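You operate a simulated robot arm through the tools that you are given. There is no shell and no other tool.

You run a simulated robot arm. Do the job below in one go: nothing can be reset, and whatever is moved stays where it is left.

## Task
Switch the winder off, free the wound bobbin, stand it on the STOCK square and reset the meter.
Fine: switch OFF before the latch is freed; leave the length dial as it is.

Only the result counts: the job must be done as asked and must still hold three seconds after the hand-in. Knocking over, shifting, dropping, spilling or breaking anything else fails it.

## Robot
A 7-joint arm with a two-finger parallel gripper, fixed in place. Base frame: the origin is at the foot of the arm, x ahead of it, y to its left, z up; the work surface is at about z = 0.006. Readings come in m, rad, newtons and seconds.
With the tool pointing down near the work surface it reaches from about 0.26 to 0.68 m from the base axis. Its first joint turns from -2.897 to 2.897 rad. Payload 2.5 kg.
The TCP is the grasp point between the finger pads, 0.03 m short of the fingertips. In the tool frame z runs along the fingers and y along their closing line. The gripper opens to 0.094 m. The fingers are 0.028 m wide and 0.01 m thick; the gripper's body (0.05 by 0.096 m) begins 0.055 m behind the TCP.
Orientation is that of the tool frame in the base frame, as a unit quaternion [w, x, y, z]. With the fingers straight down and closing along the base's y, the tool's x points along the base's -x, its y along +y and its z along -z.

## Interface
- The arm moves only by the tool send_rows. Its argument "motion" is a list of rows, each an object of numbers (a shift or turn left out is 0, a gripper value left out holds the last): "x", "y", "z": the shift along the tool's x, y, z in m; "ax", "ay", "az": the turn, a rotation vector about the tool's x, y, z in rad. In form: [{"x": .., "y": .., "z": .., "ax": .., "ay": .., "az": ..}, ...]. A call has 1 to 20 rows; each row is the pose to reach, as a shift and turn from the pose commanded when the call began, along the tool's axes at that moment. "jaw" is the gripper command, from -1 (shut) to 1 (fully open), values between in proportion, set as the call begins (left out, the last holds). Rows are played at 5 a second. More than 0.05 m and 0.15 rad between two rows, or a gripper value outside its range, and nothing of the call is played. A pose out of reach is approached as far as the arm can. The call stops where the force on the tool passes 40 N (or 10 N more than at its start, if that is more) or the arm is blocked; 0.2 s more then pass. The fingers move at their own pace (about 0.072 m/s each) and stop on an object; they squeeze with about 30 N. The grip force told is the motor's: it shows also when the fingers shut on nothing. Time passes only in rows, and 0.2 s behind the last, so rows that repeat a pose let the fingers close. The reply holds the time, the measured pose of the TCP, the force on the tool along the base axes, the opening and the grip force, in the units named above and with some noise, with the torque about the TCP (base axes, N m) and any sound that the robot's microphone picked up.
- Cameras (640 x 400 px; columns grow to the right, rows downward): "scene" is fixed at [0.2201, -0.6518, 0.7741]; the picture's right is [0.92, -0.40, 0.00], its down [-0.26, -0.60, -0.76] and it looks along [0.30, 0.69, -0.66] (base axes); focal length 360 px, centre (320, 200). "wrist" rides on the gripper at [0.076, 0.014, -0.102] in the tool frame; the picture's right is [-0.18, 0.98, 0.00], its down [-0.75, -0.14, -0.64] and it looks along [-0.63, -0.12, 0.77] (tool axes); focal length 243 px, centre (320, 200). There is no depth. A picture from a camera that has moved, and an enlarged one, comes with that camera's place and axes in the base frame and with its lens.
- grab_frame(camera): a new picture of that camera. The clock stands still meanwhile.
- close_up(camera, box): a new picture of the part [left, top, right, bottom] of that camera's present view, enlarged. The clock stands still meanwhile.
- job_done(): hands the job in; it is judged then, once.

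Nothing tells you positions but the pictures and the camera data. Unless the task says otherwise, let go and move clear before handing in.

The tools are called after "Call:" as a command line: name --argument value ..., lists and objects as JSON in quotes. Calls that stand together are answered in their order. send_rows: Moves the arm, as the interface text tells. Its arguments: {"type":"object","properties":{"motion":{"type":"array","items":{"type":"object","properties":{"x":{"type":"number"},"y":{"type":"number"},"z":{"type":"number"},"ax":{"type":"number"},"ay":{"type":"number"},"az":{"type":"number"}}}},"jaw":{"type":"number"}},"required":["motion"]} The other tools are called the same way: grab_frame (camera) takes a picture; close_up (camera, box) takes an enlarged picture of a part of a camera's view; job_done () hands the job in.

At the start:

```text
clock: 0.0
ee_pos: [0.3761, -0.0476, 0.3567]
ee_rot: [0.0, 0.0, 1.0, 0.0]
wrist_force: [-0.3, 0.1, 0.1]
ft_torque: [0.01, 0.02, 0.02]
width: 0.0939
grip_force: 0.0
```

scene: 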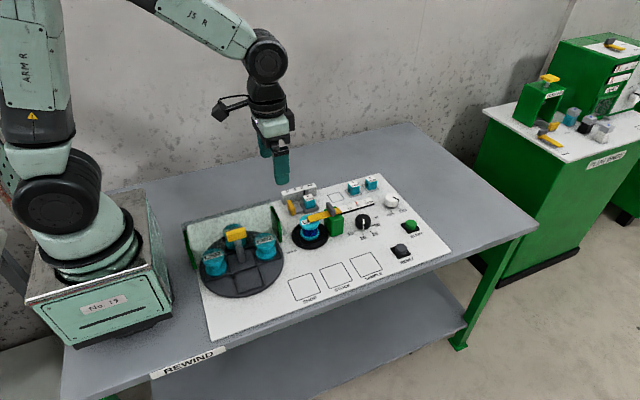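
wrist: 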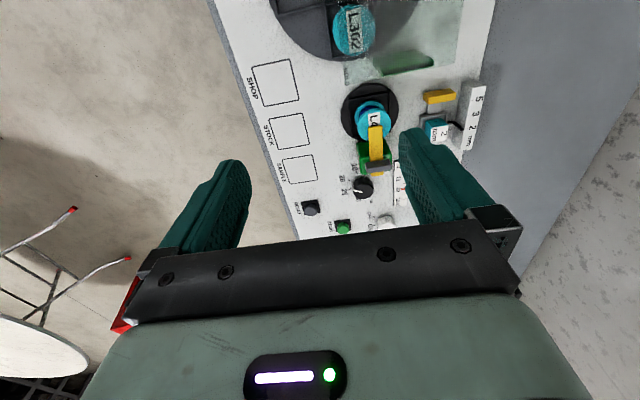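

I see a winder panel with a carousel, a bobbin on a dark spindle held by a yellow latch, SHOP/STOCK/SAMPLE squares, some knobs and buttons. I will take enlarged pictures to read it all before moving.

Call:
close_up --camera "scene" --box '[270, 170, 450, 290]'

Call:
close_up --camera "scene" --box '[180, 190, 340, 320]'

Call:
close_up --camera "wrist" --box '[230, 60, 510, 240]'

```text
3.33 times, centred on (360, 230) of scene
camera zoom: at [0.2201, -0.6518, 0.7741], right [0.92, -0.4, 0.0], down [-0.26, -0.6, -0.76], along [0.3, 0.69, -0.66], focal length 1198 px, centre (187, 100)
```

zoom: 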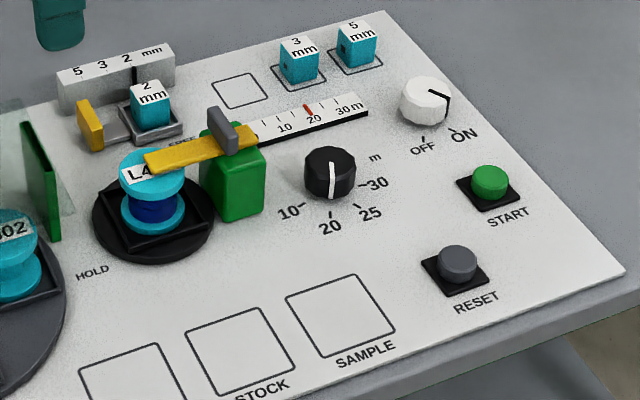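

```text
3.08 times, centred on (260, 255) of scene
camera zoom: at [0.2201, -0.6518, 0.7741], right [0.92, -0.4, 0.0], down [-0.26, -0.6, -0.76], along [0.3, 0.69, -0.66], focal length 1106 px, centre (505, 31)
```

zoom: 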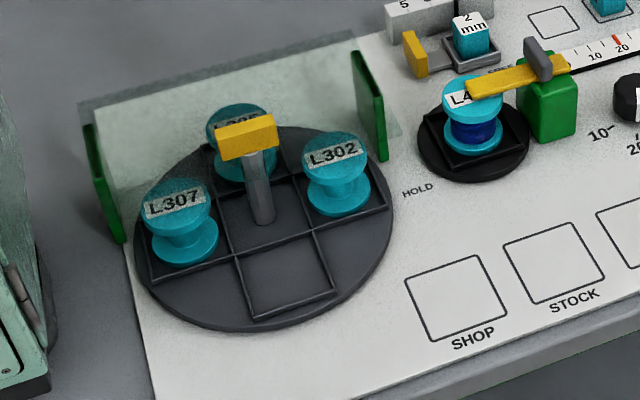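

```text
2.22 times, centred on (370, 150) of wrist
camera zoom: at [0.3002, -0.0337, 0.4583], right [0.18, 0.98, 0.0], down [0.75, -0.14, 0.64], along [0.63, -0.12, -0.77], focal length 539 px, centre (209, 311)
```

zoom: 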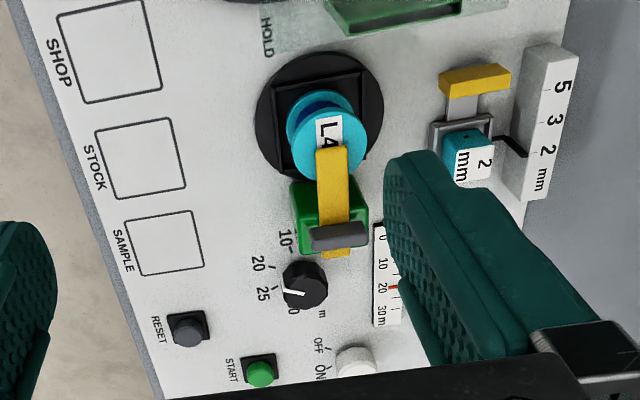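

The white rotary switch sits far out at about (0.775, 0.045) and reads ON. RESET is near (0.69, -0.135), the bobbin near (0.485, 0.025), the latch post near (0.56, 0.015) and STOCK near (0.49, -0.132). I will move forward at height to see the switch and latch better.

Call:
send_rows --motion '[{"x": -0.04, "y": 0.015, "z": 0.01}, {"x": -0.08, "y": 0.03, "z": 0.02}, {"x": -0.12, "y": 0.045, "z": 0.03}, {"x": -0.16, "y": 0.0476, "z": 0.04}, {"x": -0.2, "y": 0.0476, "z": 0.05}, {"x": -0.2, "y": 0.0476, "z": 0.05}]' --jaw -1

Call:
grab_frame --camera "wrist"

Call:
grab_frame --camera "scene"

```text
clock: 1.4
ee_pos: [0.5748, -0.0025, 0.3036]
ee_rot: [0.0, 0.0, 1.0, 0.001]
wrist_force: [-0.5, -0.3, -0.2]
ft_torque: [0.0, -0.01, -0.04]
width: 0.0
grip_force: 30.0
```

```text
taken
camera wrist: at [0.4988, 0.0117, 0.4062], right [0.18, 0.98, 0.0], down [0.75, -0.14, 0.64], along [0.63, -0.12, -0.77], focal length 243 px, centre (320, 200)
```

wrist: 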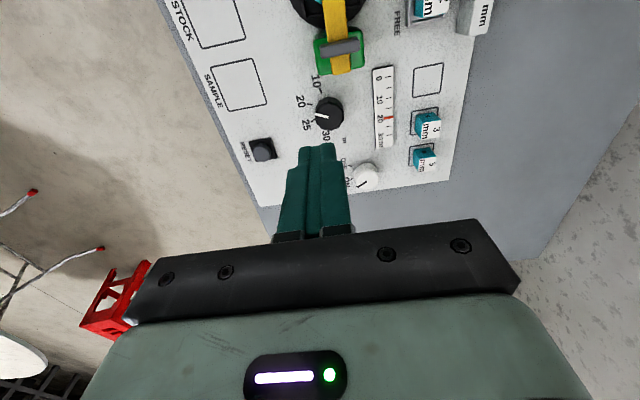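

```text
taken
```

scene: 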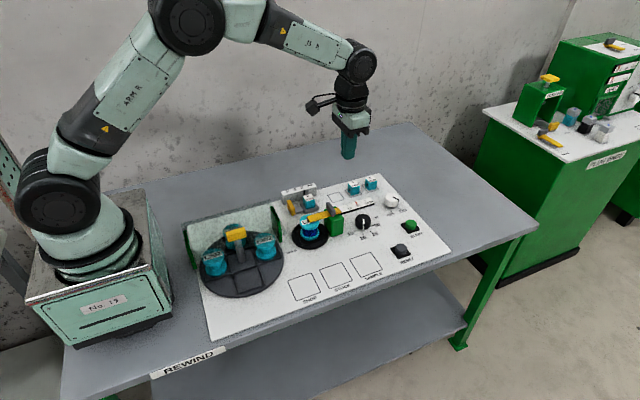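

The closed gripper moved forward without trouble and the switch shows near (0.772, 0.048). I will take enlarged looks at the switch, the latch and RESET before planning the turn.

Call:
close_up --camera "wrist" --box '[320, 140, 440, 215]'

Call:
close_up --camera "scene" --box '[370, 180, 434, 220]'

Call:
close_up --camera "scene" --box '[285, 190, 381, 250]'

Call:
close_up --camera "wrist" --box '[240, 0, 480, 150]'

```text
5.33 times, centred on (380, 178) of wrist
camera zoom: at [0.4988, 0.0117, 0.4062], right [0.18, 0.98, 0.0], down [0.75, -0.14, 0.64], along [0.63, -0.12, -0.77], focal length 1294 px, centre (0, 320)
```

zoom: 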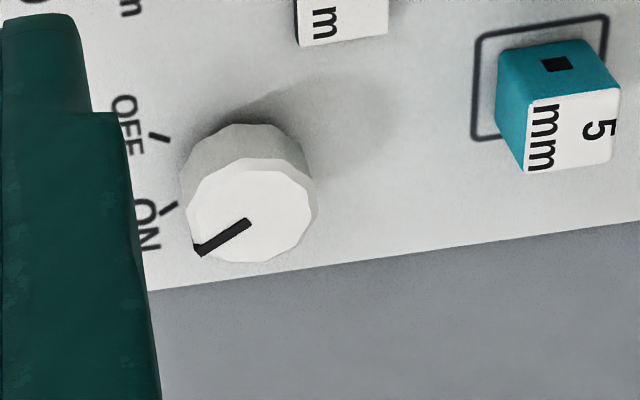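

```text
10.00 times, centred on (402, 200) of scene
camera zoom: at [0.2201, -0.6518, 0.7741], right [0.92, -0.4, 0.0], down [-0.26, -0.6, -0.76], along [0.3, 0.69, -0.66], focal length 3595 px, centre (-500, 200)
```

zoom: 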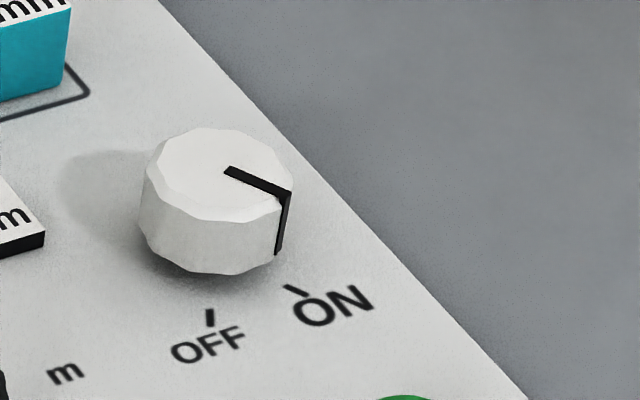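

```text
6.67 times, centred on (333, 220) of scene
camera zoom: at [0.2201, -0.6518, 0.7741], right [0.92, -0.4, 0.0], down [-0.26, -0.6, -0.76], along [0.3, 0.69, -0.66], focal length 2397 px, centre (233, 67)
```

zoom: 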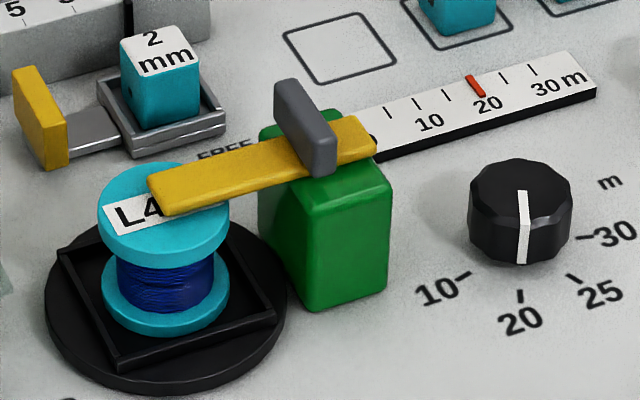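

```text
2.67 times, centred on (360, 75) of wrist
camera zoom: at [0.4988, 0.0117, 0.4062], right [0.18, 0.98, 0.0], down [0.75, -0.14, 0.64], along [0.63, -0.12, -0.77], focal length 647 px, centre (213, 533)
```

zoom: 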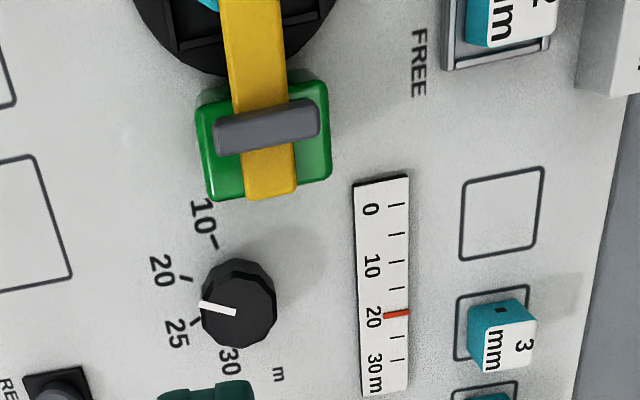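

The switch is a round white knob, about 45 mm wide and 24 mm tall, centred near (0.774, 0.050). Its pointer is at ON (about -62°), and OFF lies near -122°, so it needs a clockwise turn of about 60°. It is beyond straight-down reach, so I will tilt the fingers outward and test reach while still high.

Call:
send_rows --motion '[{"x": -0.03, "y": 0.01, "z": 0.015, "ay": -0.12}, {"x": -0.06, "y": 0.02, "z": 0.03, "ay": -0.24}, {"x": -0.09, "y": 0.03, "z": 0.045, "ay": -0.36}, {"x": -0.12, "y": 0.04, "z": 0.06, "ay": -0.48}, {"x": -0.15, "y": 0.05, "z": 0.075, "ay": -0.52}, {"x": -0.15, "y": 0.05, "z": 0.075, "ay": -0.52}]' --jaw 0.3

Call:
grab_frame --camera "wrist"

Call:
grab_frame --camera "scene"

```text
clock: 2.8
ee_pos: [0.7249, 0.0486, 0.2281]
ee_rot: [0.257, -0.001, 0.966, 0.0]
wrist_force: [-0.2, 1.1, 0.0]
ft_torque: [0.0, 0.02, 0.01]
width: 0.0614
grip_force: 0.0
```

```text
taken
camera wrist: at [0.6085, 0.0641, 0.2786], right [0.16, 0.98, 0.09], down [0.33, -0.14, 0.93], along [0.93, -0.12, -0.35], focal length 243 px, centre (320, 200)
```

wrist: 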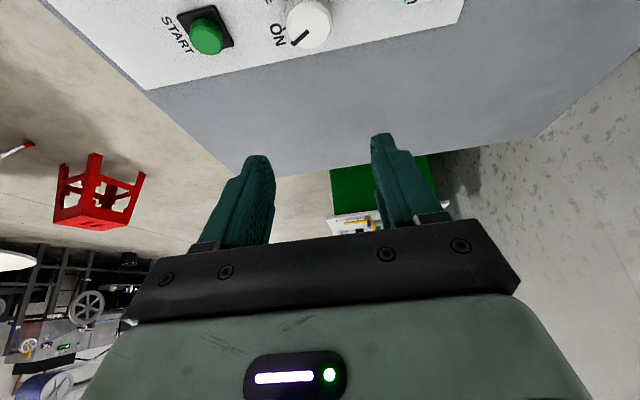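

```text
taken
```

scene: 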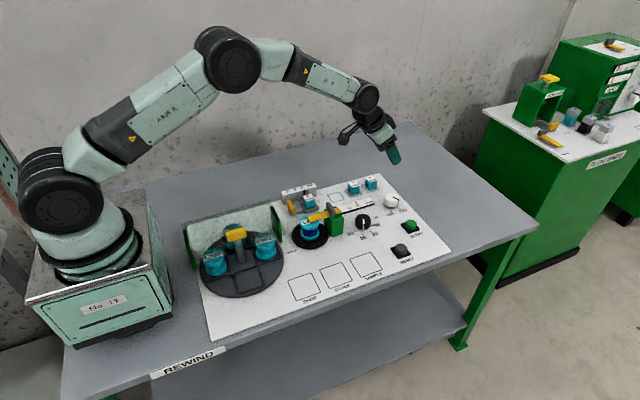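

The arm reaches with a 30° tilt, and the latest picture confirms the switch centre at about (0.773, 0.051). I will turn the tool +0.55 rad about the vertical, open the fingers a bit more, and stop about 6 cm short of the knob along the finger line.

Call:
send_rows --motion '[{"x": 0.0115, "y": -0.0042, "z": 0.0247, "ax": -0.0547, "az": -0.0955}, {"x": 0.0229, "y": -0.0084, "z": 0.0494, "ax": -0.1093, "az": -0.1909}, {"x": 0.0344, "y": -0.0127, "z": 0.0742, "ax": -0.164, "az": -0.2864}, {"x": 0.0458, "y": -0.0169, "z": 0.0989, "ax": -0.2186, "az": -0.3818}, {"x": 0.0573, "y": -0.0211, "z": 0.1236, "ax": -0.2733, "az": -0.4773}, {"x": 0.0573, "y": -0.0211, "z": 0.1236, "ax": -0.2733, "az": -0.4773}]' --jaw 0.5

Call:
grab_frame --camera "wrist"

Call:
grab_frame --camera "scene"

```text
clock: 4.2
ee_pos: [0.7382, 0.0276, 0.0948]
ee_rot: [0.247, -0.263, 0.93, 0.07]
wrist_force: [-0.3, 0.0, 0.3]
ft_torque: [0.02, 0.01, -0.02]
width: 0.0704
grip_force: 0.0
```

```text
taken
camera wrist: at [0.6306, -0.0214, 0.1448], right [-0.38, 0.92, 0.09], down [0.36, 0.06, 0.93], along [0.85, 0.39, -0.35], focal length 243 px, centre (320, 200)
```

wrist: 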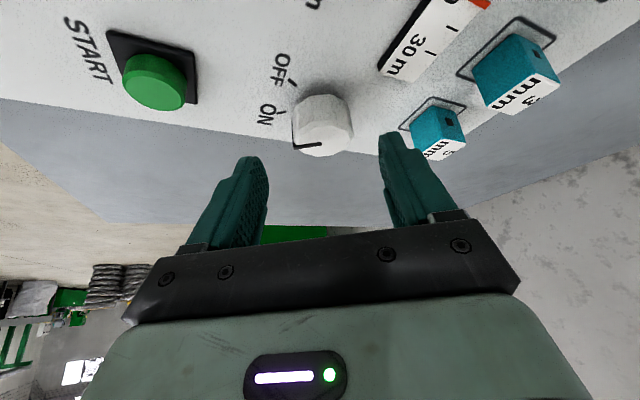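

```text
taken
```

scene: 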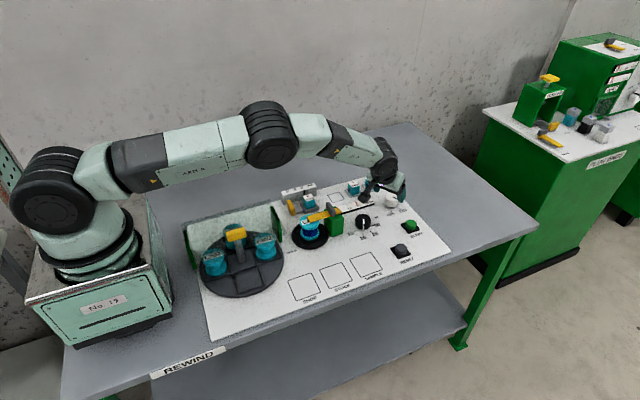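

The fingers now straddle the knob line, and the knob's pictured place matches my estimate within a few pixels. I will slide down along the finger axis to the grip height.

Call:
send_rows --motion '[{"y": 0.0013, "z": 0.015}, {"y": 0.0013, "z": 0.03}, {"y": 0.0013, "z": 0.042}, {"y": 0.0013, "z": 0.052}, {"y": 0.0013, "z": 0.058}, {"y": 0.0013, "z": 0.058}]'

Call:
grab_frame --camera "wrist"

Call:
close_up --camera "scene" --box '[350, 170, 430, 220]'

```text
clock: 5.6
ee_pos: [0.7602, 0.0452, 0.0449]
ee_rot: [0.247, -0.262, 0.93, 0.069]
wrist_force: [-0.4, -0.4, -1.0]
ft_torque: [0.0, -0.04, 0.01]
width: 0.0706
grip_force: 0.0
```

```text
taken
camera wrist: at [0.6537, -0.0049, 0.0944], right [-0.38, 0.92, 0.09], down [0.36, 0.05, 0.93], along [0.85, 0.38, -0.35], focal length 243 px, centre (320, 200)
```

wrist: 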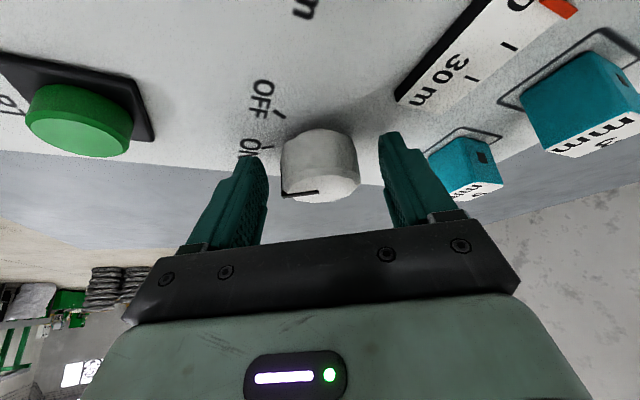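

```text
8.00 times, centred on (390, 195) of scene
camera zoom: at [0.2201, -0.6518, 0.7741], right [0.92, -0.4, 0.0], down [-0.26, -0.6, -0.76], along [0.3, 0.69, -0.66], focal length 2876 px, centre (-240, 240)
```

zoom: 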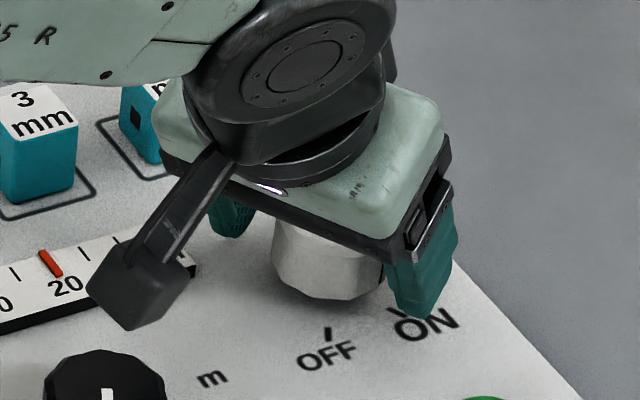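

The knob lies between the fingers with clearance on both sides. I will close on it and look at the measured width.

Call:
send_rows --motion '[{"z": 0.0}, {"z": 0.0}, {"z": 0.0}, {"z": 0.0}]' --jaw -1

Call:
grab_frame --camera "wrist"

```text
clock: 6.6
ee_pos: [0.7605, 0.043, 0.0448]
ee_rot: [0.248, -0.262, 0.93, 0.07]
wrist_force: [3.3, -0.3, -2.0]
ft_torque: [-0.12, -0.07, -0.05]
width: 0.0441
grip_force: 45.0
```

```text
taken
camera wrist: at [0.6537, -0.005, 0.0944], right [-0.38, 0.92, 0.09], down [0.36, 0.05, 0.93], along [0.85, 0.38, -0.35], focal length 243 px, centre (320, 200)
```

wrist: 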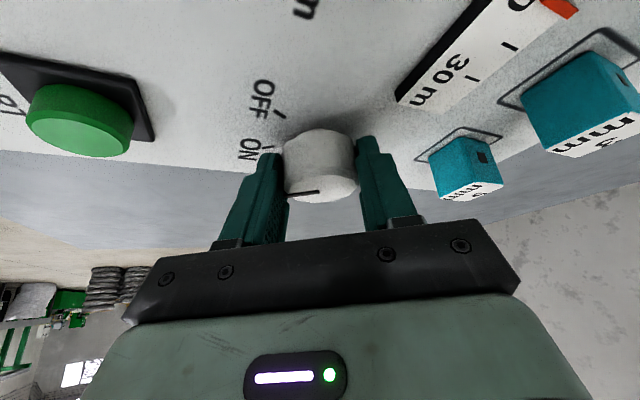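

The knob is gripped at 44 mm wide. I will now turn it clockwise about its own vertical axis, half the way first, and check.

Call:
send_rows --motion '[{"x": -0.0001, "y": 0.0018, "z": 0.0001, "ax": 0.0646, "az": 0.1128}, {"x": -0.0004, "y": 0.0037, "z": 0.0002, "ax": 0.1292, "az": 0.2256}, {"x": -0.0009, "y": 0.0054, "z": 0.0005, "ax": 0.1938, "az": 0.3384}, {"x": -0.0016, "y": 0.0071, "z": 0.0009, "ax": 0.2584, "az": 0.4513}, {"x": -0.0016, "y": 0.0071, "z": 0.0009, "ax": 0.2584, "az": 0.4513}]'

Call:
grab_frame --camera "wrist"

Call:
close_up --camera "scene" --box '[350, 170, 430, 220]'

```text
clock: 7.8
ee_pos: [0.7596, 0.0484, 0.0446]
ee_rot: [0.256, -0.013, 0.966, 0.003]
wrist_force: [10.0, -11.7, -17.6]
ft_torque: [-0.02, -0.85, -0.16]
width: 0.0439
grip_force: 44.5
```

```text
taken
camera wrist: at [0.6421, 0.0607, 0.0948], right [0.13, 0.99, 0.09], down [0.34, -0.13, 0.93], along [0.93, -0.09, -0.35], focal length 243 px, centre (320, 200)
```

wrist: 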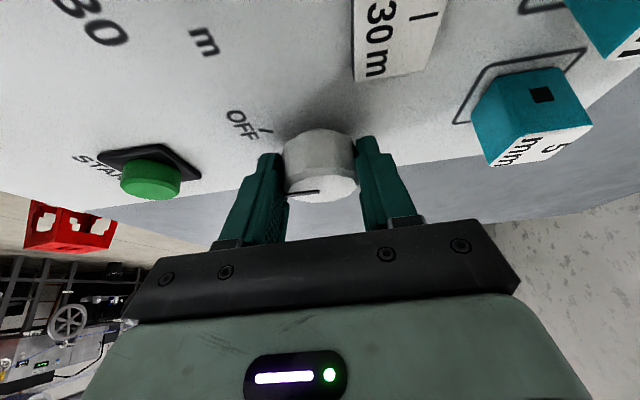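

```text
8.00 times, centred on (390, 195) of scene
camera zoom: at [0.2201, -0.6518, 0.7741], right [0.92, -0.4, 0.0], down [-0.26, -0.6, -0.76], along [0.3, 0.69, -0.66], focal length 2876 px, centre (-240, 240)
```

zoom: 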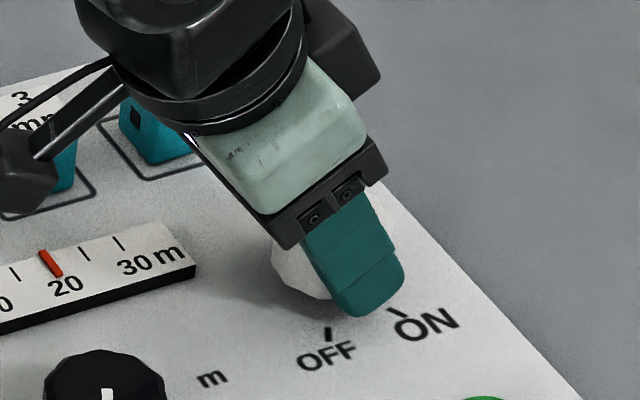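

The knob has turned with the fingers by about 30°, with some sideways strain (about 12 N in -y), so the knob's axis is a little nearer y = 0.049. I will correct for that and turn the second half.

Call:
send_rows --motion '[{"x": -0.0008, "y": -0.0035, "z": 0.001}, {"x": -0.0009, "y": -0.0017, "z": 0.0011, "ax": 0.0646, "az": 0.1128}, {"x": -0.0012, "y": 0.0002, "z": 0.0012, "ax": 0.1292, "az": 0.2256}, {"x": -0.0017, "y": 0.0019, "z": 0.0015, "ax": 0.1938, "az": 0.3384}, {"x": -0.0024, "y": 0.0036, "z": 0.0019, "ax": 0.2584, "az": 0.4513}, {"x": -0.0024, "y": 0.0036, "z": 0.0019, "ax": 0.2584, "az": 0.4513}]'

Call:
grab_frame --camera "wrist"

Call:
close_up --camera "scene" --box '[350, 170, 430, 220]'

```text
clock: 8.7
ee_pos: [0.7604, 0.052, 0.0452]
ee_rot: [0.252, 0.121, 0.959, -0.033]
wrist_force: [-5.0, 0.2, 1.6]
ft_torque: [-0.26, -0.74, 0.0]
width: 0.0437
grip_force: 45.5
stopped in row 4: the force on the tool passed its limit at 41 N (the readings are from after the stop); the commanded pose is now the measured one
```

```text
taken
camera wrist: at [0.6509, 0.0952, 0.0953], right [0.4, 0.91, 0.09], down [0.29, -0.22, 0.93], along [0.87, -0.34, -0.36], focal length 243 px, centre (320, 200)
```

wrist: 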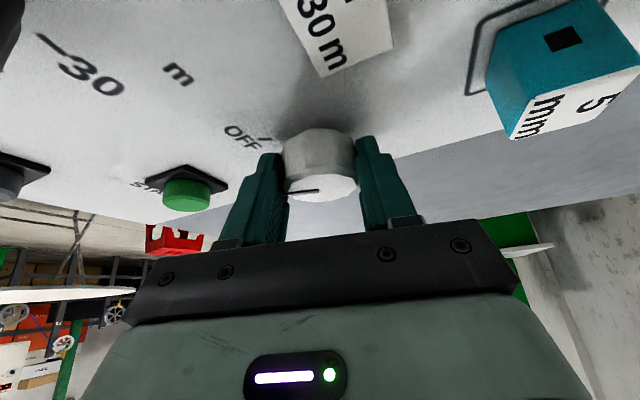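

```text
8.00 times, centred on (390, 195) of scene
camera zoom: at [0.2201, -0.6518, 0.7741], right [0.92, -0.4, 0.0], down [-0.26, -0.6, -0.76], along [0.3, 0.69, -0.66], focal length 2876 px, centre (-240, 240)
```

zoom: 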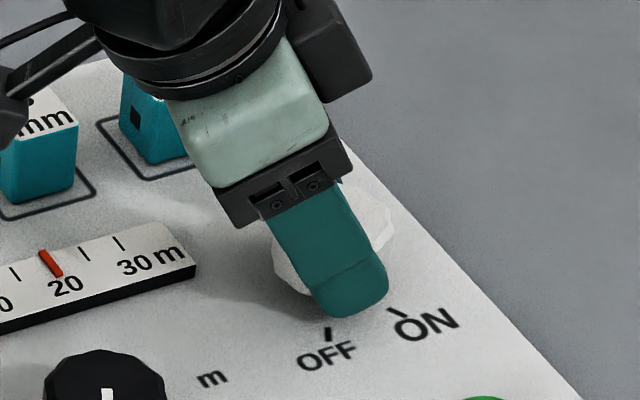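

The turn stopped at about 46° on a force limit, and the pointer now seems in line with the OFF tick, so this is probably the end stop. I will let go and back off along the finger axis to look.

Call:
send_rows --motion '[{"z": 0.0}, {"z": 0.0}, {"z": 0.0}]' --jaw 0.5

Call:
send_rows --motion '[{"z": -0.02}, {"z": -0.05}, {"z": -0.08}, {"z": -0.11}, {"z": -0.11}]'

Call:
grab_frame --camera "wrist"

Call:
close_up --camera "scene" --box '[370, 180, 434, 220]'

```text
clock: 9.5
ee_pos: [0.7595, 0.0521, 0.0445]
ee_rot: [0.253, 0.121, 0.959, -0.033]
wrist_force: [0.2, -0.9, -0.1]
ft_torque: [-0.02, 0.02, -0.02]
width: 0.0702
grip_force: 0.0
```

```text
clock: 10.7
ee_pos: [0.7081, 0.0663, 0.1397]
ee_rot: [0.253, 0.122, 0.959, -0.032]
wrist_force: [0.2, -0.4, 0.0]
ft_torque: [-0.02, 0.02, -0.01]
width: 0.0706
grip_force: 0.0
```

```text
taken
camera wrist: at [0.5998, 0.1087, 0.1901], right [0.4, 0.91, 0.09], down [0.29, -0.22, 0.93], along [0.87, -0.34, -0.36], focal length 243 px, centre (320, 200)
```

wrist: 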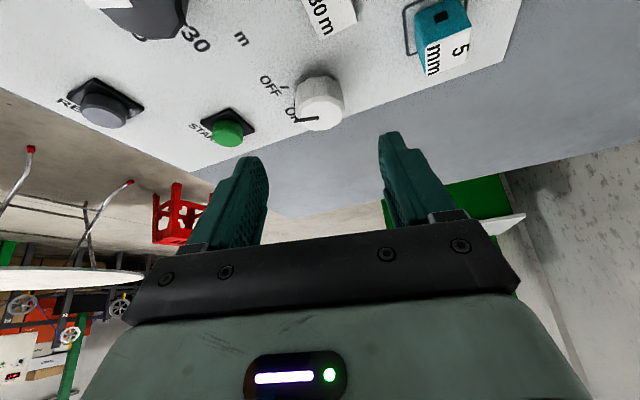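

```text
10.00 times, centred on (402, 200) of scene
camera zoom: at [0.2201, -0.6518, 0.7741], right [0.92, -0.4, 0.0], down [-0.26, -0.6, -0.76], along [0.3, 0.69, -0.66], focal length 3595 px, centre (-500, 200)
```

zoom: 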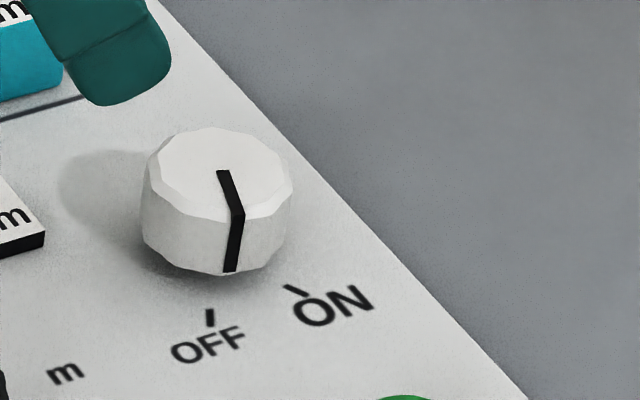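

The pointer has moved to about the OFF side, but from this angle I can't tell whether it lines up with the tick. I will take enlarged wrist pictures.

Call:
close_up --camera "wrist" --box '[250, 60, 362, 130]'

Call:
close_up --camera "scene" --box '[380, 186, 412, 206]'

```text
5.71 times, centred on (306, 95) of wrist
camera zoom: at [0.5998, 0.1087, 0.1901], right [0.4, 0.91, 0.09], down [0.29, -0.22, 0.93], along [0.87, -0.34, -0.36], focal length 1386 px, centre (400, 800)
```

zoom: 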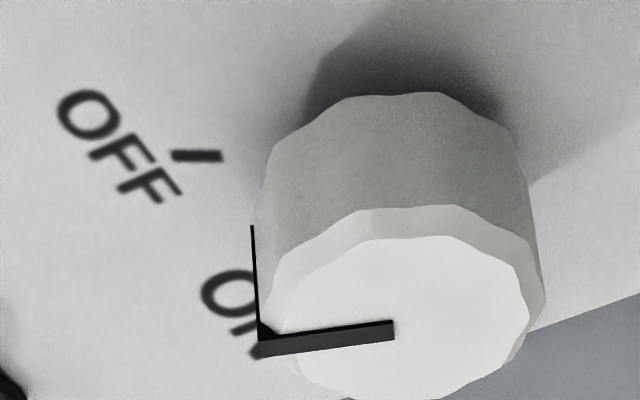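

```text
16.00 times, centred on (396, 196) of scene
camera zoom: at [0.2201, -0.6518, 0.7741], right [0.92, -0.4, 0.0], down [-0.26, -0.6, -0.76], along [0.3, 0.69, -0.66], focal length 5753 px, centre (-896, 264)
```

zoom: 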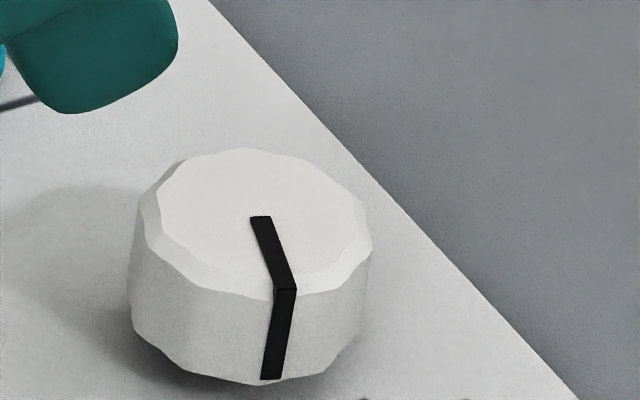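

From two cameras the pointer is now at about -108° and the OFF tick at about -121°, so it is roughly 13° short. I will take a fresh hold with a new yaw and finish the turn.

Call:
send_rows --motion '[{"x": -0.0006, "y": -0.0042, "z": 0.0128, "ax": -0.05, "az": -0.0874}, {"x": -0.0011, "y": -0.0085, "z": 0.0257, "ax": -0.1, "az": -0.1749}, {"x": -0.0017, "y": -0.0127, "z": 0.0386, "ax": -0.15, "az": -0.2623}, {"x": -0.0022, "y": -0.0169, "z": 0.0514, "ax": -0.2003, "az": -0.3497}, {"x": -0.0022, "y": -0.0169, "z": 0.0514, "ax": -0.2003, "az": -0.3497}]' --jaw 0.5

Call:
grab_frame --camera "wrist"

```text
clock: 11.9
ee_pos: [0.7312, 0.0446, 0.0954]
ee_rot: [0.254, -0.075, 0.964, 0.021]
wrist_force: [0.6, -0.4, -0.4]
ft_torque: [-0.01, 0.0, -0.01]
width: 0.0708
grip_force: 0.2
```

```text
taken
camera wrist: at [0.6129, 0.0395, 0.1461], right [0.01, 1.0, 0.09], down [0.36, -0.09, 0.93], along [0.93, 0.03, -0.36], focal length 243 px, centre (320, 200)
```

wrist: 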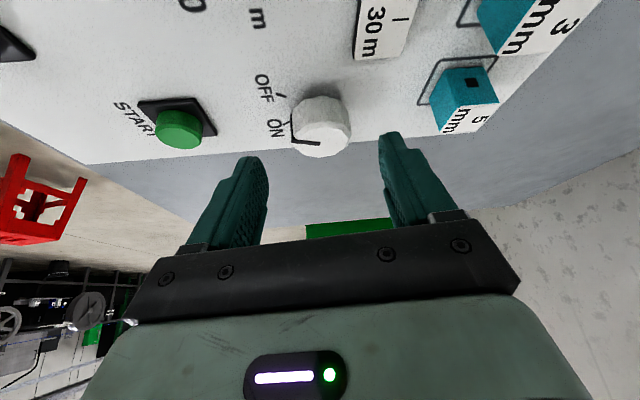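

The tool is at the new yaw, lined up about 6 cm from the knob. I will slide down and close again.

Call:
send_rows --motion '[{"y": -0.0015, "z": 0.015}, {"y": -0.0015, "z": 0.03}, {"y": -0.0015, "z": 0.043}, {"y": -0.0015, "z": 0.053}, {"y": -0.0015, "z": 0.058}, {"y": -0.0015, "z": 0.058}]'

Call:
send_rows --motion '[{"z": 0.0}, {"z": 0.0}, {"z": 0.0}, {"z": 0.0}]' --jaw -1

Call:
grab_frame --camera "wrist"

```text
clock: 13.3
ee_pos: [0.7568, 0.047, 0.0454]
ee_rot: [0.254, -0.073, 0.964, 0.02]
wrist_force: [0.3, 0.2, 0.0]
ft_torque: [-0.02, 0.02, 0.03]
width: 0.0705
grip_force: 0.1
```

```text
clock: 14.3
ee_pos: [0.7583, 0.0483, 0.0461]
ee_rot: [0.254, -0.073, 0.964, 0.021]
wrist_force: [0.7, 12.9, -2.2]
ft_torque: [-0.45, 0.0, 0.14]
width: 0.0438
grip_force: 45.0
```

```text
taken
camera wrist: at [0.6407, 0.0439, 0.0968], right [0.01, 1.0, 0.09], down [0.36, -0.09, 0.93], along [0.93, 0.03, -0.36], focal length 243 px, centre (320, 200)
```

wrist: 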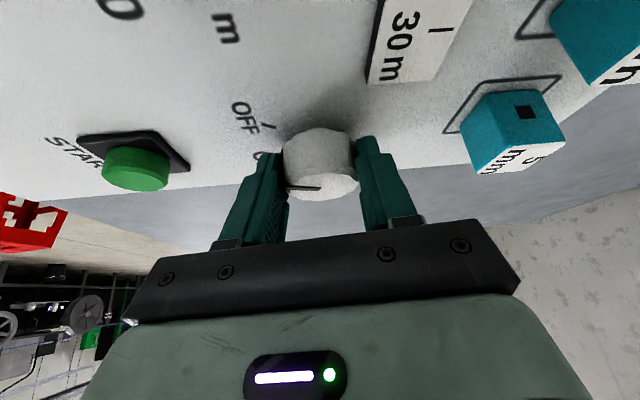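

The hold shows about 13 N sideways strain, so I will ease the tool +4 mm in y first and then turn about 14° more clockwise.

Call:
send_rows --motion '[{"y": 0.002}, {"y": 0.004}, {"y": 0.004}]'

Call:
send_rows --motion '[{"y": 0.0007, "ax": 0.0298, "az": 0.0521}, {"x": -0.0001, "y": 0.0014, "z": 0.0001, "ax": 0.0596, "az": 0.1041}, {"x": -0.0002, "y": 0.0022, "z": 0.0001, "ax": 0.0894, "az": 0.1562}, {"x": -0.0003, "y": 0.0029, "z": 0.0002, "ax": 0.1193, "az": 0.2083}, {"x": -0.0003, "y": 0.0029, "z": 0.0002, "ax": 0.1193, "az": 0.2083}]'

Call:
grab_frame --camera "wrist"

Call:
close_up --camera "scene" --box '[350, 170, 430, 220]'

```text
clock: 15.1
ee_pos: [0.758, 0.0492, 0.046]
ee_rot: [0.254, -0.073, 0.964, 0.019]
wrist_force: [16.7, -2.9, -10.9]
ft_torque: [0.24, -0.84, -0.07]
width: 0.0437
grip_force: 44.9
```

```text
clock: 16.3
ee_pos: [0.7582, 0.0512, 0.045]
ee_rot: [0.253, 0.043, 0.966, -0.012]
wrist_force: [6.3, -21.1, -2.5]
ft_torque: [-0.47, 0.14, 0.97]
width: 0.0443
grip_force: 45.8
```

```text
taken
camera wrist: at [0.6431, 0.0757, 0.0969], right [0.25, 0.97, 0.09], down [0.33, -0.17, 0.93], along [0.91, -0.2, -0.36], focal length 243 px, centre (320, 200)
```

wrist: 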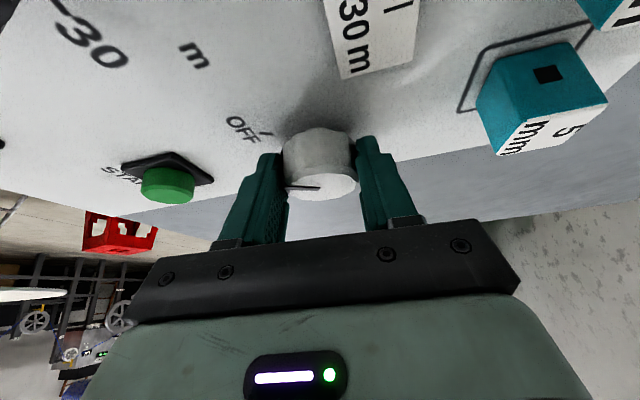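

```text
8.00 times, centred on (390, 195) of scene
camera zoom: at [0.2201, -0.6518, 0.7741], right [0.92, -0.4, 0.0], down [-0.26, -0.6, -0.76], along [0.3, 0.69, -0.66], focal length 2876 px, centre (-240, 240)
```

zoom: 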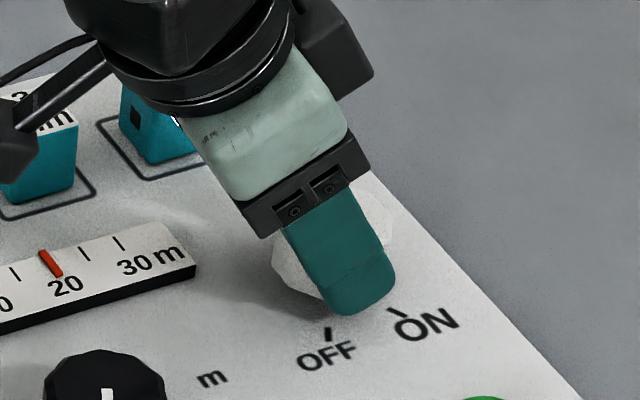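

The knob followed the last turn, and a resisting torque of about 1 N m has appeared, as at an end stop. I will let go, back off and look at the pointer.

Call:
send_rows --motion '[{"z": 0.0}, {"z": 0.0}, {"z": 0.0}]' --jaw 0.5

Call:
send_rows --motion '[{"z": -0.02}, {"z": -0.05}, {"z": -0.09}, {"z": -0.13}, {"z": -0.13}]'

Call:
close_up --camera "wrist" --box '[250, 60, 362, 130]'

Call:
close_up --camera "scene" --box '[370, 180, 434, 220]'

```text
clock: 17.1
ee_pos: [0.7573, 0.0543, 0.0467]
ee_rot: [0.254, 0.042, 0.966, -0.011]
wrist_force: [-0.8, 0.1, 0.5]
ft_torque: [0.0, -0.03, 0.0]
width: 0.0706
grip_force: 0.0
```

```text
clock: 18.3
ee_pos: [0.6919, 0.0565, 0.1581]
ee_rot: [0.255, 0.042, 0.966, -0.011]
wrist_force: [0.1, 0.4, -0.4]
ft_torque: [0.01, 0.02, 0.02]
width: 0.0707
grip_force: 0.1
```

```text
5.71 times, centred on (306, 95) of wrist
camera zoom: at [0.5776, 0.0807, 0.2089], right [0.25, 0.96, 0.09], down [0.33, -0.17, 0.93], along [0.91, -0.2, -0.36], focal length 1386 px, centre (400, 800)
```

zoom: 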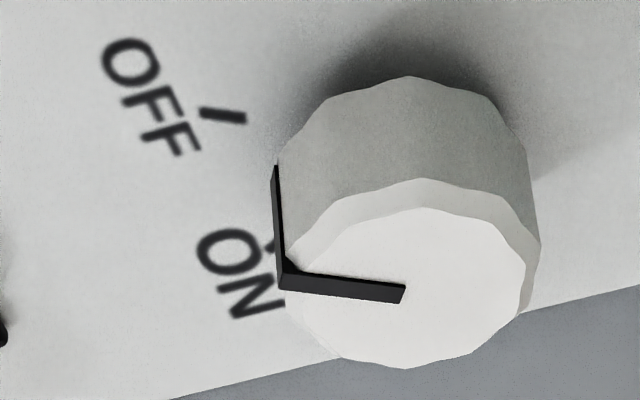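

```text
10.00 times, centred on (402, 200) of scene
camera zoom: at [0.2201, -0.6518, 0.7741], right [0.92, -0.4, 0.0], down [-0.26, -0.6, -0.76], along [0.3, 0.69, -0.66], focal length 3595 px, centre (-500, 200)
```

zoom: 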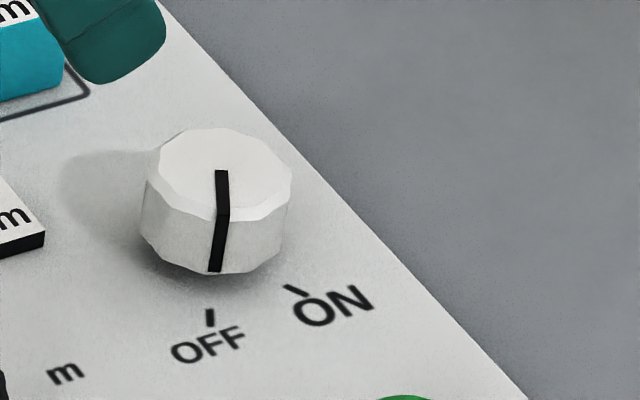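

The pointer now lines up with the OFF tick (about -121° against -122°), so the switch is OFF. Next is the latch. I will raise the tool, bring it upright and step back so the wrist camera sees the latch and bobbin.

Call:
send_rows --motion '[{"x": 0.0268, "y": -0.0085, "z": -0.0303, "ax": -0.0032, "ay": 0.0742, "az": -0.012}, {"x": 0.0535, "y": -0.0171, "z": -0.0606, "ax": -0.0064, "ay": 0.1485, "az": -0.0241}, {"x": 0.0803, "y": -0.0256, "z": -0.0909, "ax": -0.0096, "ay": 0.2227, "az": -0.0361}, {"x": 0.107, "y": -0.0342, "z": -0.1212, "ax": -0.0128, "ay": 0.297, "az": -0.0481}, {"x": 0.1338, "y": -0.0427, "z": -0.1515, "ax": -0.016, "ay": 0.3712, "az": -0.0601}, {"x": 0.1605, "y": -0.0513, "z": -0.1818, "ax": -0.0192, "ay": 0.4455, "az": -0.0722}, {"x": 0.1873, "y": -0.0598, "z": -0.2121, "ax": -0.0224, "ay": 0.5197, "az": -0.0842}, {"x": 0.1873, "y": -0.0598, "z": -0.2121, "ax": -0.0224, "ay": 0.5197, "az": -0.0842}]'

Call:
grab_frame --camera "wrist"

Call:
grab_frame --camera "scene"

```text
clock: 20.1
ee_pos: [0.4219, 0.0235, 0.2515]
ee_rot: [-0.003, 0.001, 1.0, 0.002]
wrist_force: [0.2, -0.1, 0.2]
ft_torque: [0.01, 0.0, 0.05]
width: 0.0707
grip_force: 0.0
```

```text
taken
camera wrist: at [0.3463, 0.0381, 0.3536], right [0.19, 0.98, 0.0], down [0.76, -0.14, 0.64], along [0.63, -0.12, -0.77], focal length 243 px, centre (320, 200)
```

wrist: 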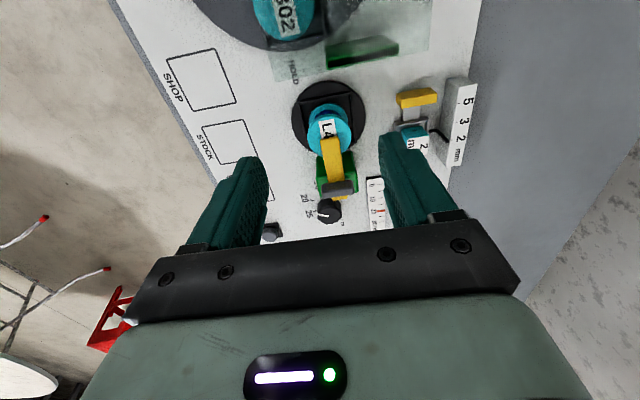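

```text
taken
```

scene: 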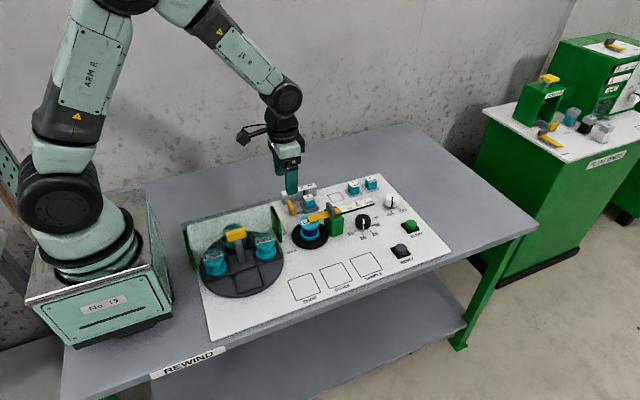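

Call:
close_up --camera "wrist" --box '[270, 70, 430, 170]'

Call:
close_up --camera "wrist" --box '[280, 140, 400, 215]'

Call:
close_up --camera "scene" --box '[285, 185, 365, 235]'

```text
4.00 times, centred on (350, 120) of wrist
camera zoom: at [0.3463, 0.0381, 0.3536], right [0.19, 0.98, 0.0], down [0.76, -0.14, 0.64], along [0.63, -0.12, -0.77], focal length 970 px, centre (200, 520)
```

zoom: 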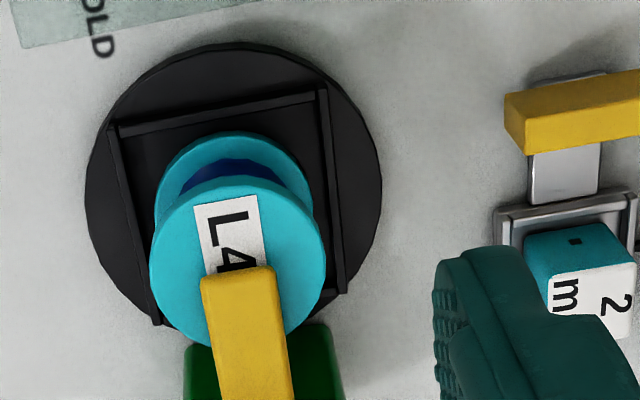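

```text
5.33 times, centred on (340, 178) of wrist
camera zoom: at [0.3463, 0.0381, 0.3536], right [0.19, 0.98, 0.0], down [0.76, -0.14, 0.64], along [0.63, -0.12, -0.77], focal length 1294 px, centre (213, 320)
```

zoom: 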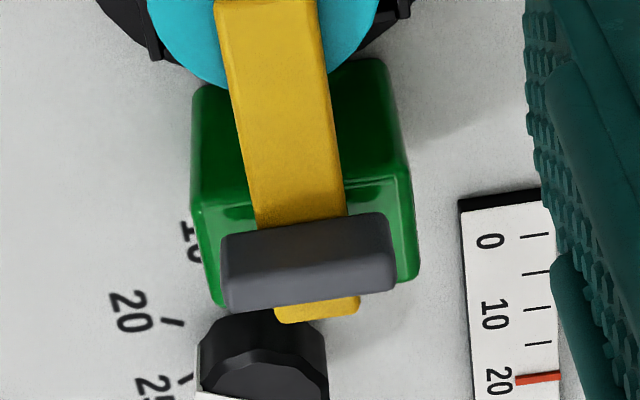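

```text
8.00 times, centred on (325, 210) of scene
camera zoom: at [0.2201, -0.6518, 0.7741], right [0.92, -0.4, 0.0], down [-0.26, -0.6, -0.76], along [0.3, 0.69, -0.66], focal length 2876 px, centre (280, 120)
```

zoom: 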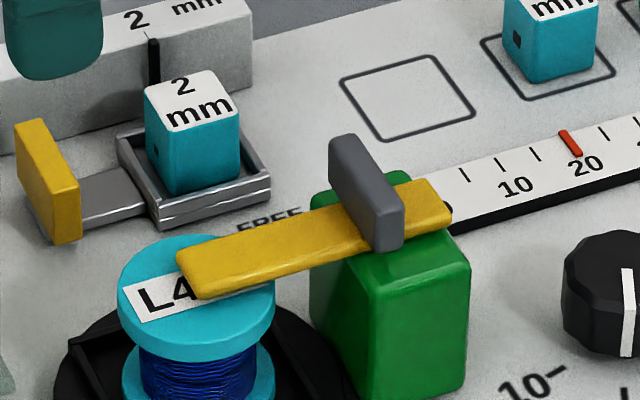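

The latch bar lies over the bobbin, pointing to HOLD. It turns on the green post near (0.556, 0.024), and FREE is marked towards +y. Its grey tab is centred near (0.548, 0.024, 0.087), runs along y and is about 11 mm thick. I will go above the tab with the fingers turned to close along x.

Call:
send_rows --motion '[{"x": -0.0105, "z": 0.004, "az": -0.1309}, {"x": -0.021, "z": 0.008, "az": -0.2618}, {"x": -0.0315, "z": 0.012, "az": -0.3927}, {"x": -0.042, "z": 0.016, "az": -0.5236}, {"x": -0.0525, "z": 0.02, "az": -0.6545}, {"x": -0.063, "z": 0.024, "az": -0.7854}, {"x": -0.0735, "z": 0.028, "az": -0.9163}, {"x": -0.084, "z": 0.032, "az": -1.0472}, {"x": -0.0945, "z": 0.036, "az": -1.1781}, {"x": -0.105, "z": 0.04, "az": -1.309}, {"x": -0.1155, "z": 0.045, "az": -1.4399}, {"x": -0.126, "z": 0.05, "az": -1.5708}, {"x": -0.126, "z": 0.05, "az": -1.5708}]' --jaw -0.3

Call:
grab_frame --camera "wrist"

Call:
close_up --camera "scene" --box '[285, 150, 381, 210]'

```text
clock: 22.9
ee_pos: [0.5482, 0.022, 0.2011]
ee_rot: [0.001, 0.707, -0.707, -0.002]
wrist_force: [0.1, -0.4, -0.1]
ft_torque: [-0.04, -0.01, 0.01]
width: 0.0331
grip_force: 0.2
```

```text
taken
camera wrist: at [0.5353, -0.0545, 0.3024], right [-0.98, 0.18, 0.01], down [0.14, 0.75, 0.64], along [0.11, 0.63, -0.77], focal length 243 px, centre (320, 200)
```

wrist: 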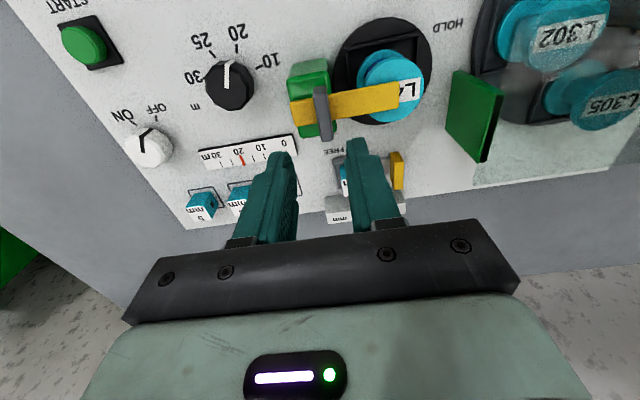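

```text
6.67 times, centred on (333, 180) of scene
camera zoom: at [0.2201, -0.6518, 0.7741], right [0.92, -0.4, 0.0], down [-0.26, -0.6, -0.76], along [0.3, 0.69, -0.66], focal length 2397 px, centre (233, 333)
```

zoom: 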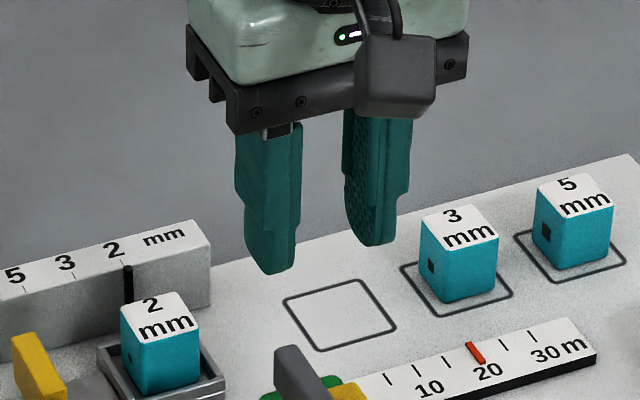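

The fingers hang above the tab, closing along x. I will take a close look to fix the tab's exact place.

Call:
close_up --camera "wrist" --box '[270, 50, 430, 150]'

```text
4.00 times, centred on (350, 100) of wrist
camera zoom: at [0.5353, -0.0545, 0.3024], right [-0.98, 0.18, 0.01], down [0.14, 0.75, 0.64], along [0.11, 0.63, -0.77], focal length 970 px, centre (200, 600)
```

zoom: 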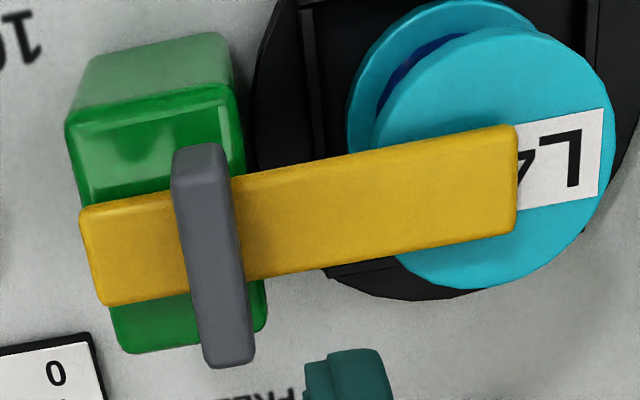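

The tab top is at about z = 0.097 with its centre near (0.546, 0.024), and the bar's top is at about 0.079. I will go down so the fingertips straddle the tab just above the bar.

Call:
send_rows --motion '[{"x": -0.002, "y": 0.0022, "z": 0.025}, {"x": -0.002, "y": 0.0022, "z": 0.05}, {"x": -0.002, "y": 0.0022, "z": 0.068}, {"x": -0.002, "y": 0.0022, "z": 0.08}, {"x": -0.002, "y": 0.0022, "z": 0.086}, {"x": -0.002, "y": 0.0022, "z": 0.086}]'

Call:
grab_frame --camera "wrist"

Call:
close_up --camera "scene" --box '[285, 180, 381, 240]'

```text
clock: 24.3
ee_pos: [0.5444, 0.023, 0.1141]
ee_rot: [-0.001, -0.706, 0.708, 0.003]
wrist_force: [-0.2, -0.4, 0.0]
ft_torque: [0.03, 0.03, 0.02]
width: 0.0328
grip_force: 0.1
```

```text
taken
camera wrist: at [0.5315, -0.0532, 0.216], right [-0.98, 0.19, 0.01], down [0.15, 0.75, 0.64], along [0.12, 0.63, -0.77], focal length 243 px, centre (320, 200)
```

wrist: 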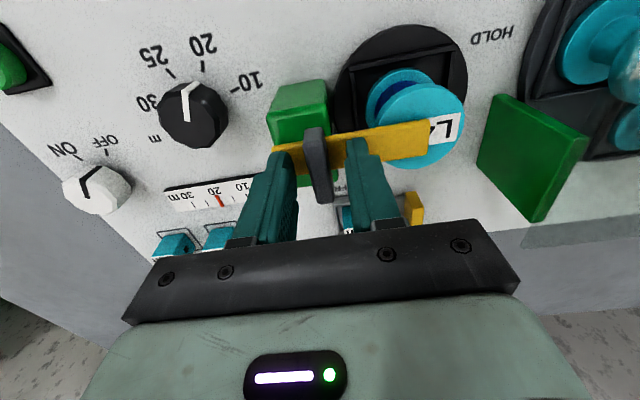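

```text
6.67 times, centred on (333, 210) of scene
camera zoom: at [0.2201, -0.6518, 0.7741], right [0.92, -0.4, 0.0], down [-0.26, -0.6, -0.76], along [0.3, 0.69, -0.66], focal length 2397 px, centre (233, 133)
```

zoom: 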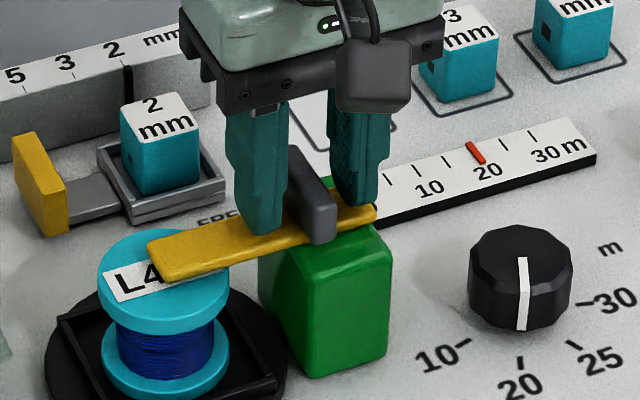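

The tab stands between the fingers. I will narrow the jaws to a loose hold (about 17 mm) and start turning clockwise around the post centre, a third of the way, then look.

Call:
send_rows --motion '[{"z": 0.0}, {"z": 0.0}, {"z": 0.0}]' --jaw -0.64

Call:
grab_frame --camera "wrist"

```text
clock: 25.1
ee_pos: [0.5449, 0.0223, 0.1131]
ee_rot: [-0.001, -0.706, 0.708, 0.003]
wrist_force: [0.7, 0.2, 0.4]
ft_torque: [-0.02, -0.02, 0.01]
width: 0.0169
grip_force: 0.1
```

```text
taken
camera wrist: at [0.5314, -0.0532, 0.2162], right [-0.98, 0.19, 0.01], down [0.15, 0.75, 0.64], along [0.11, 0.63, -0.77], focal length 243 px, centre (320, 200)
```

wrist: 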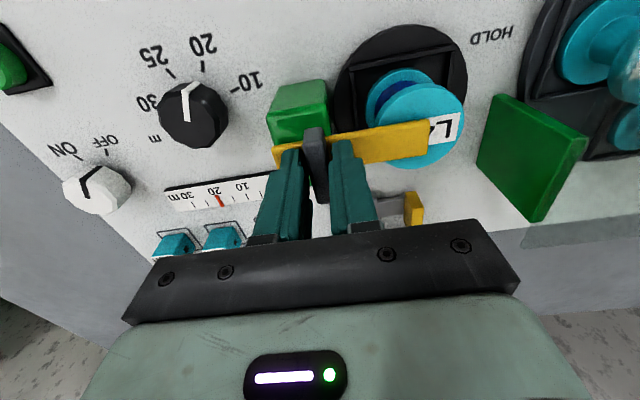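

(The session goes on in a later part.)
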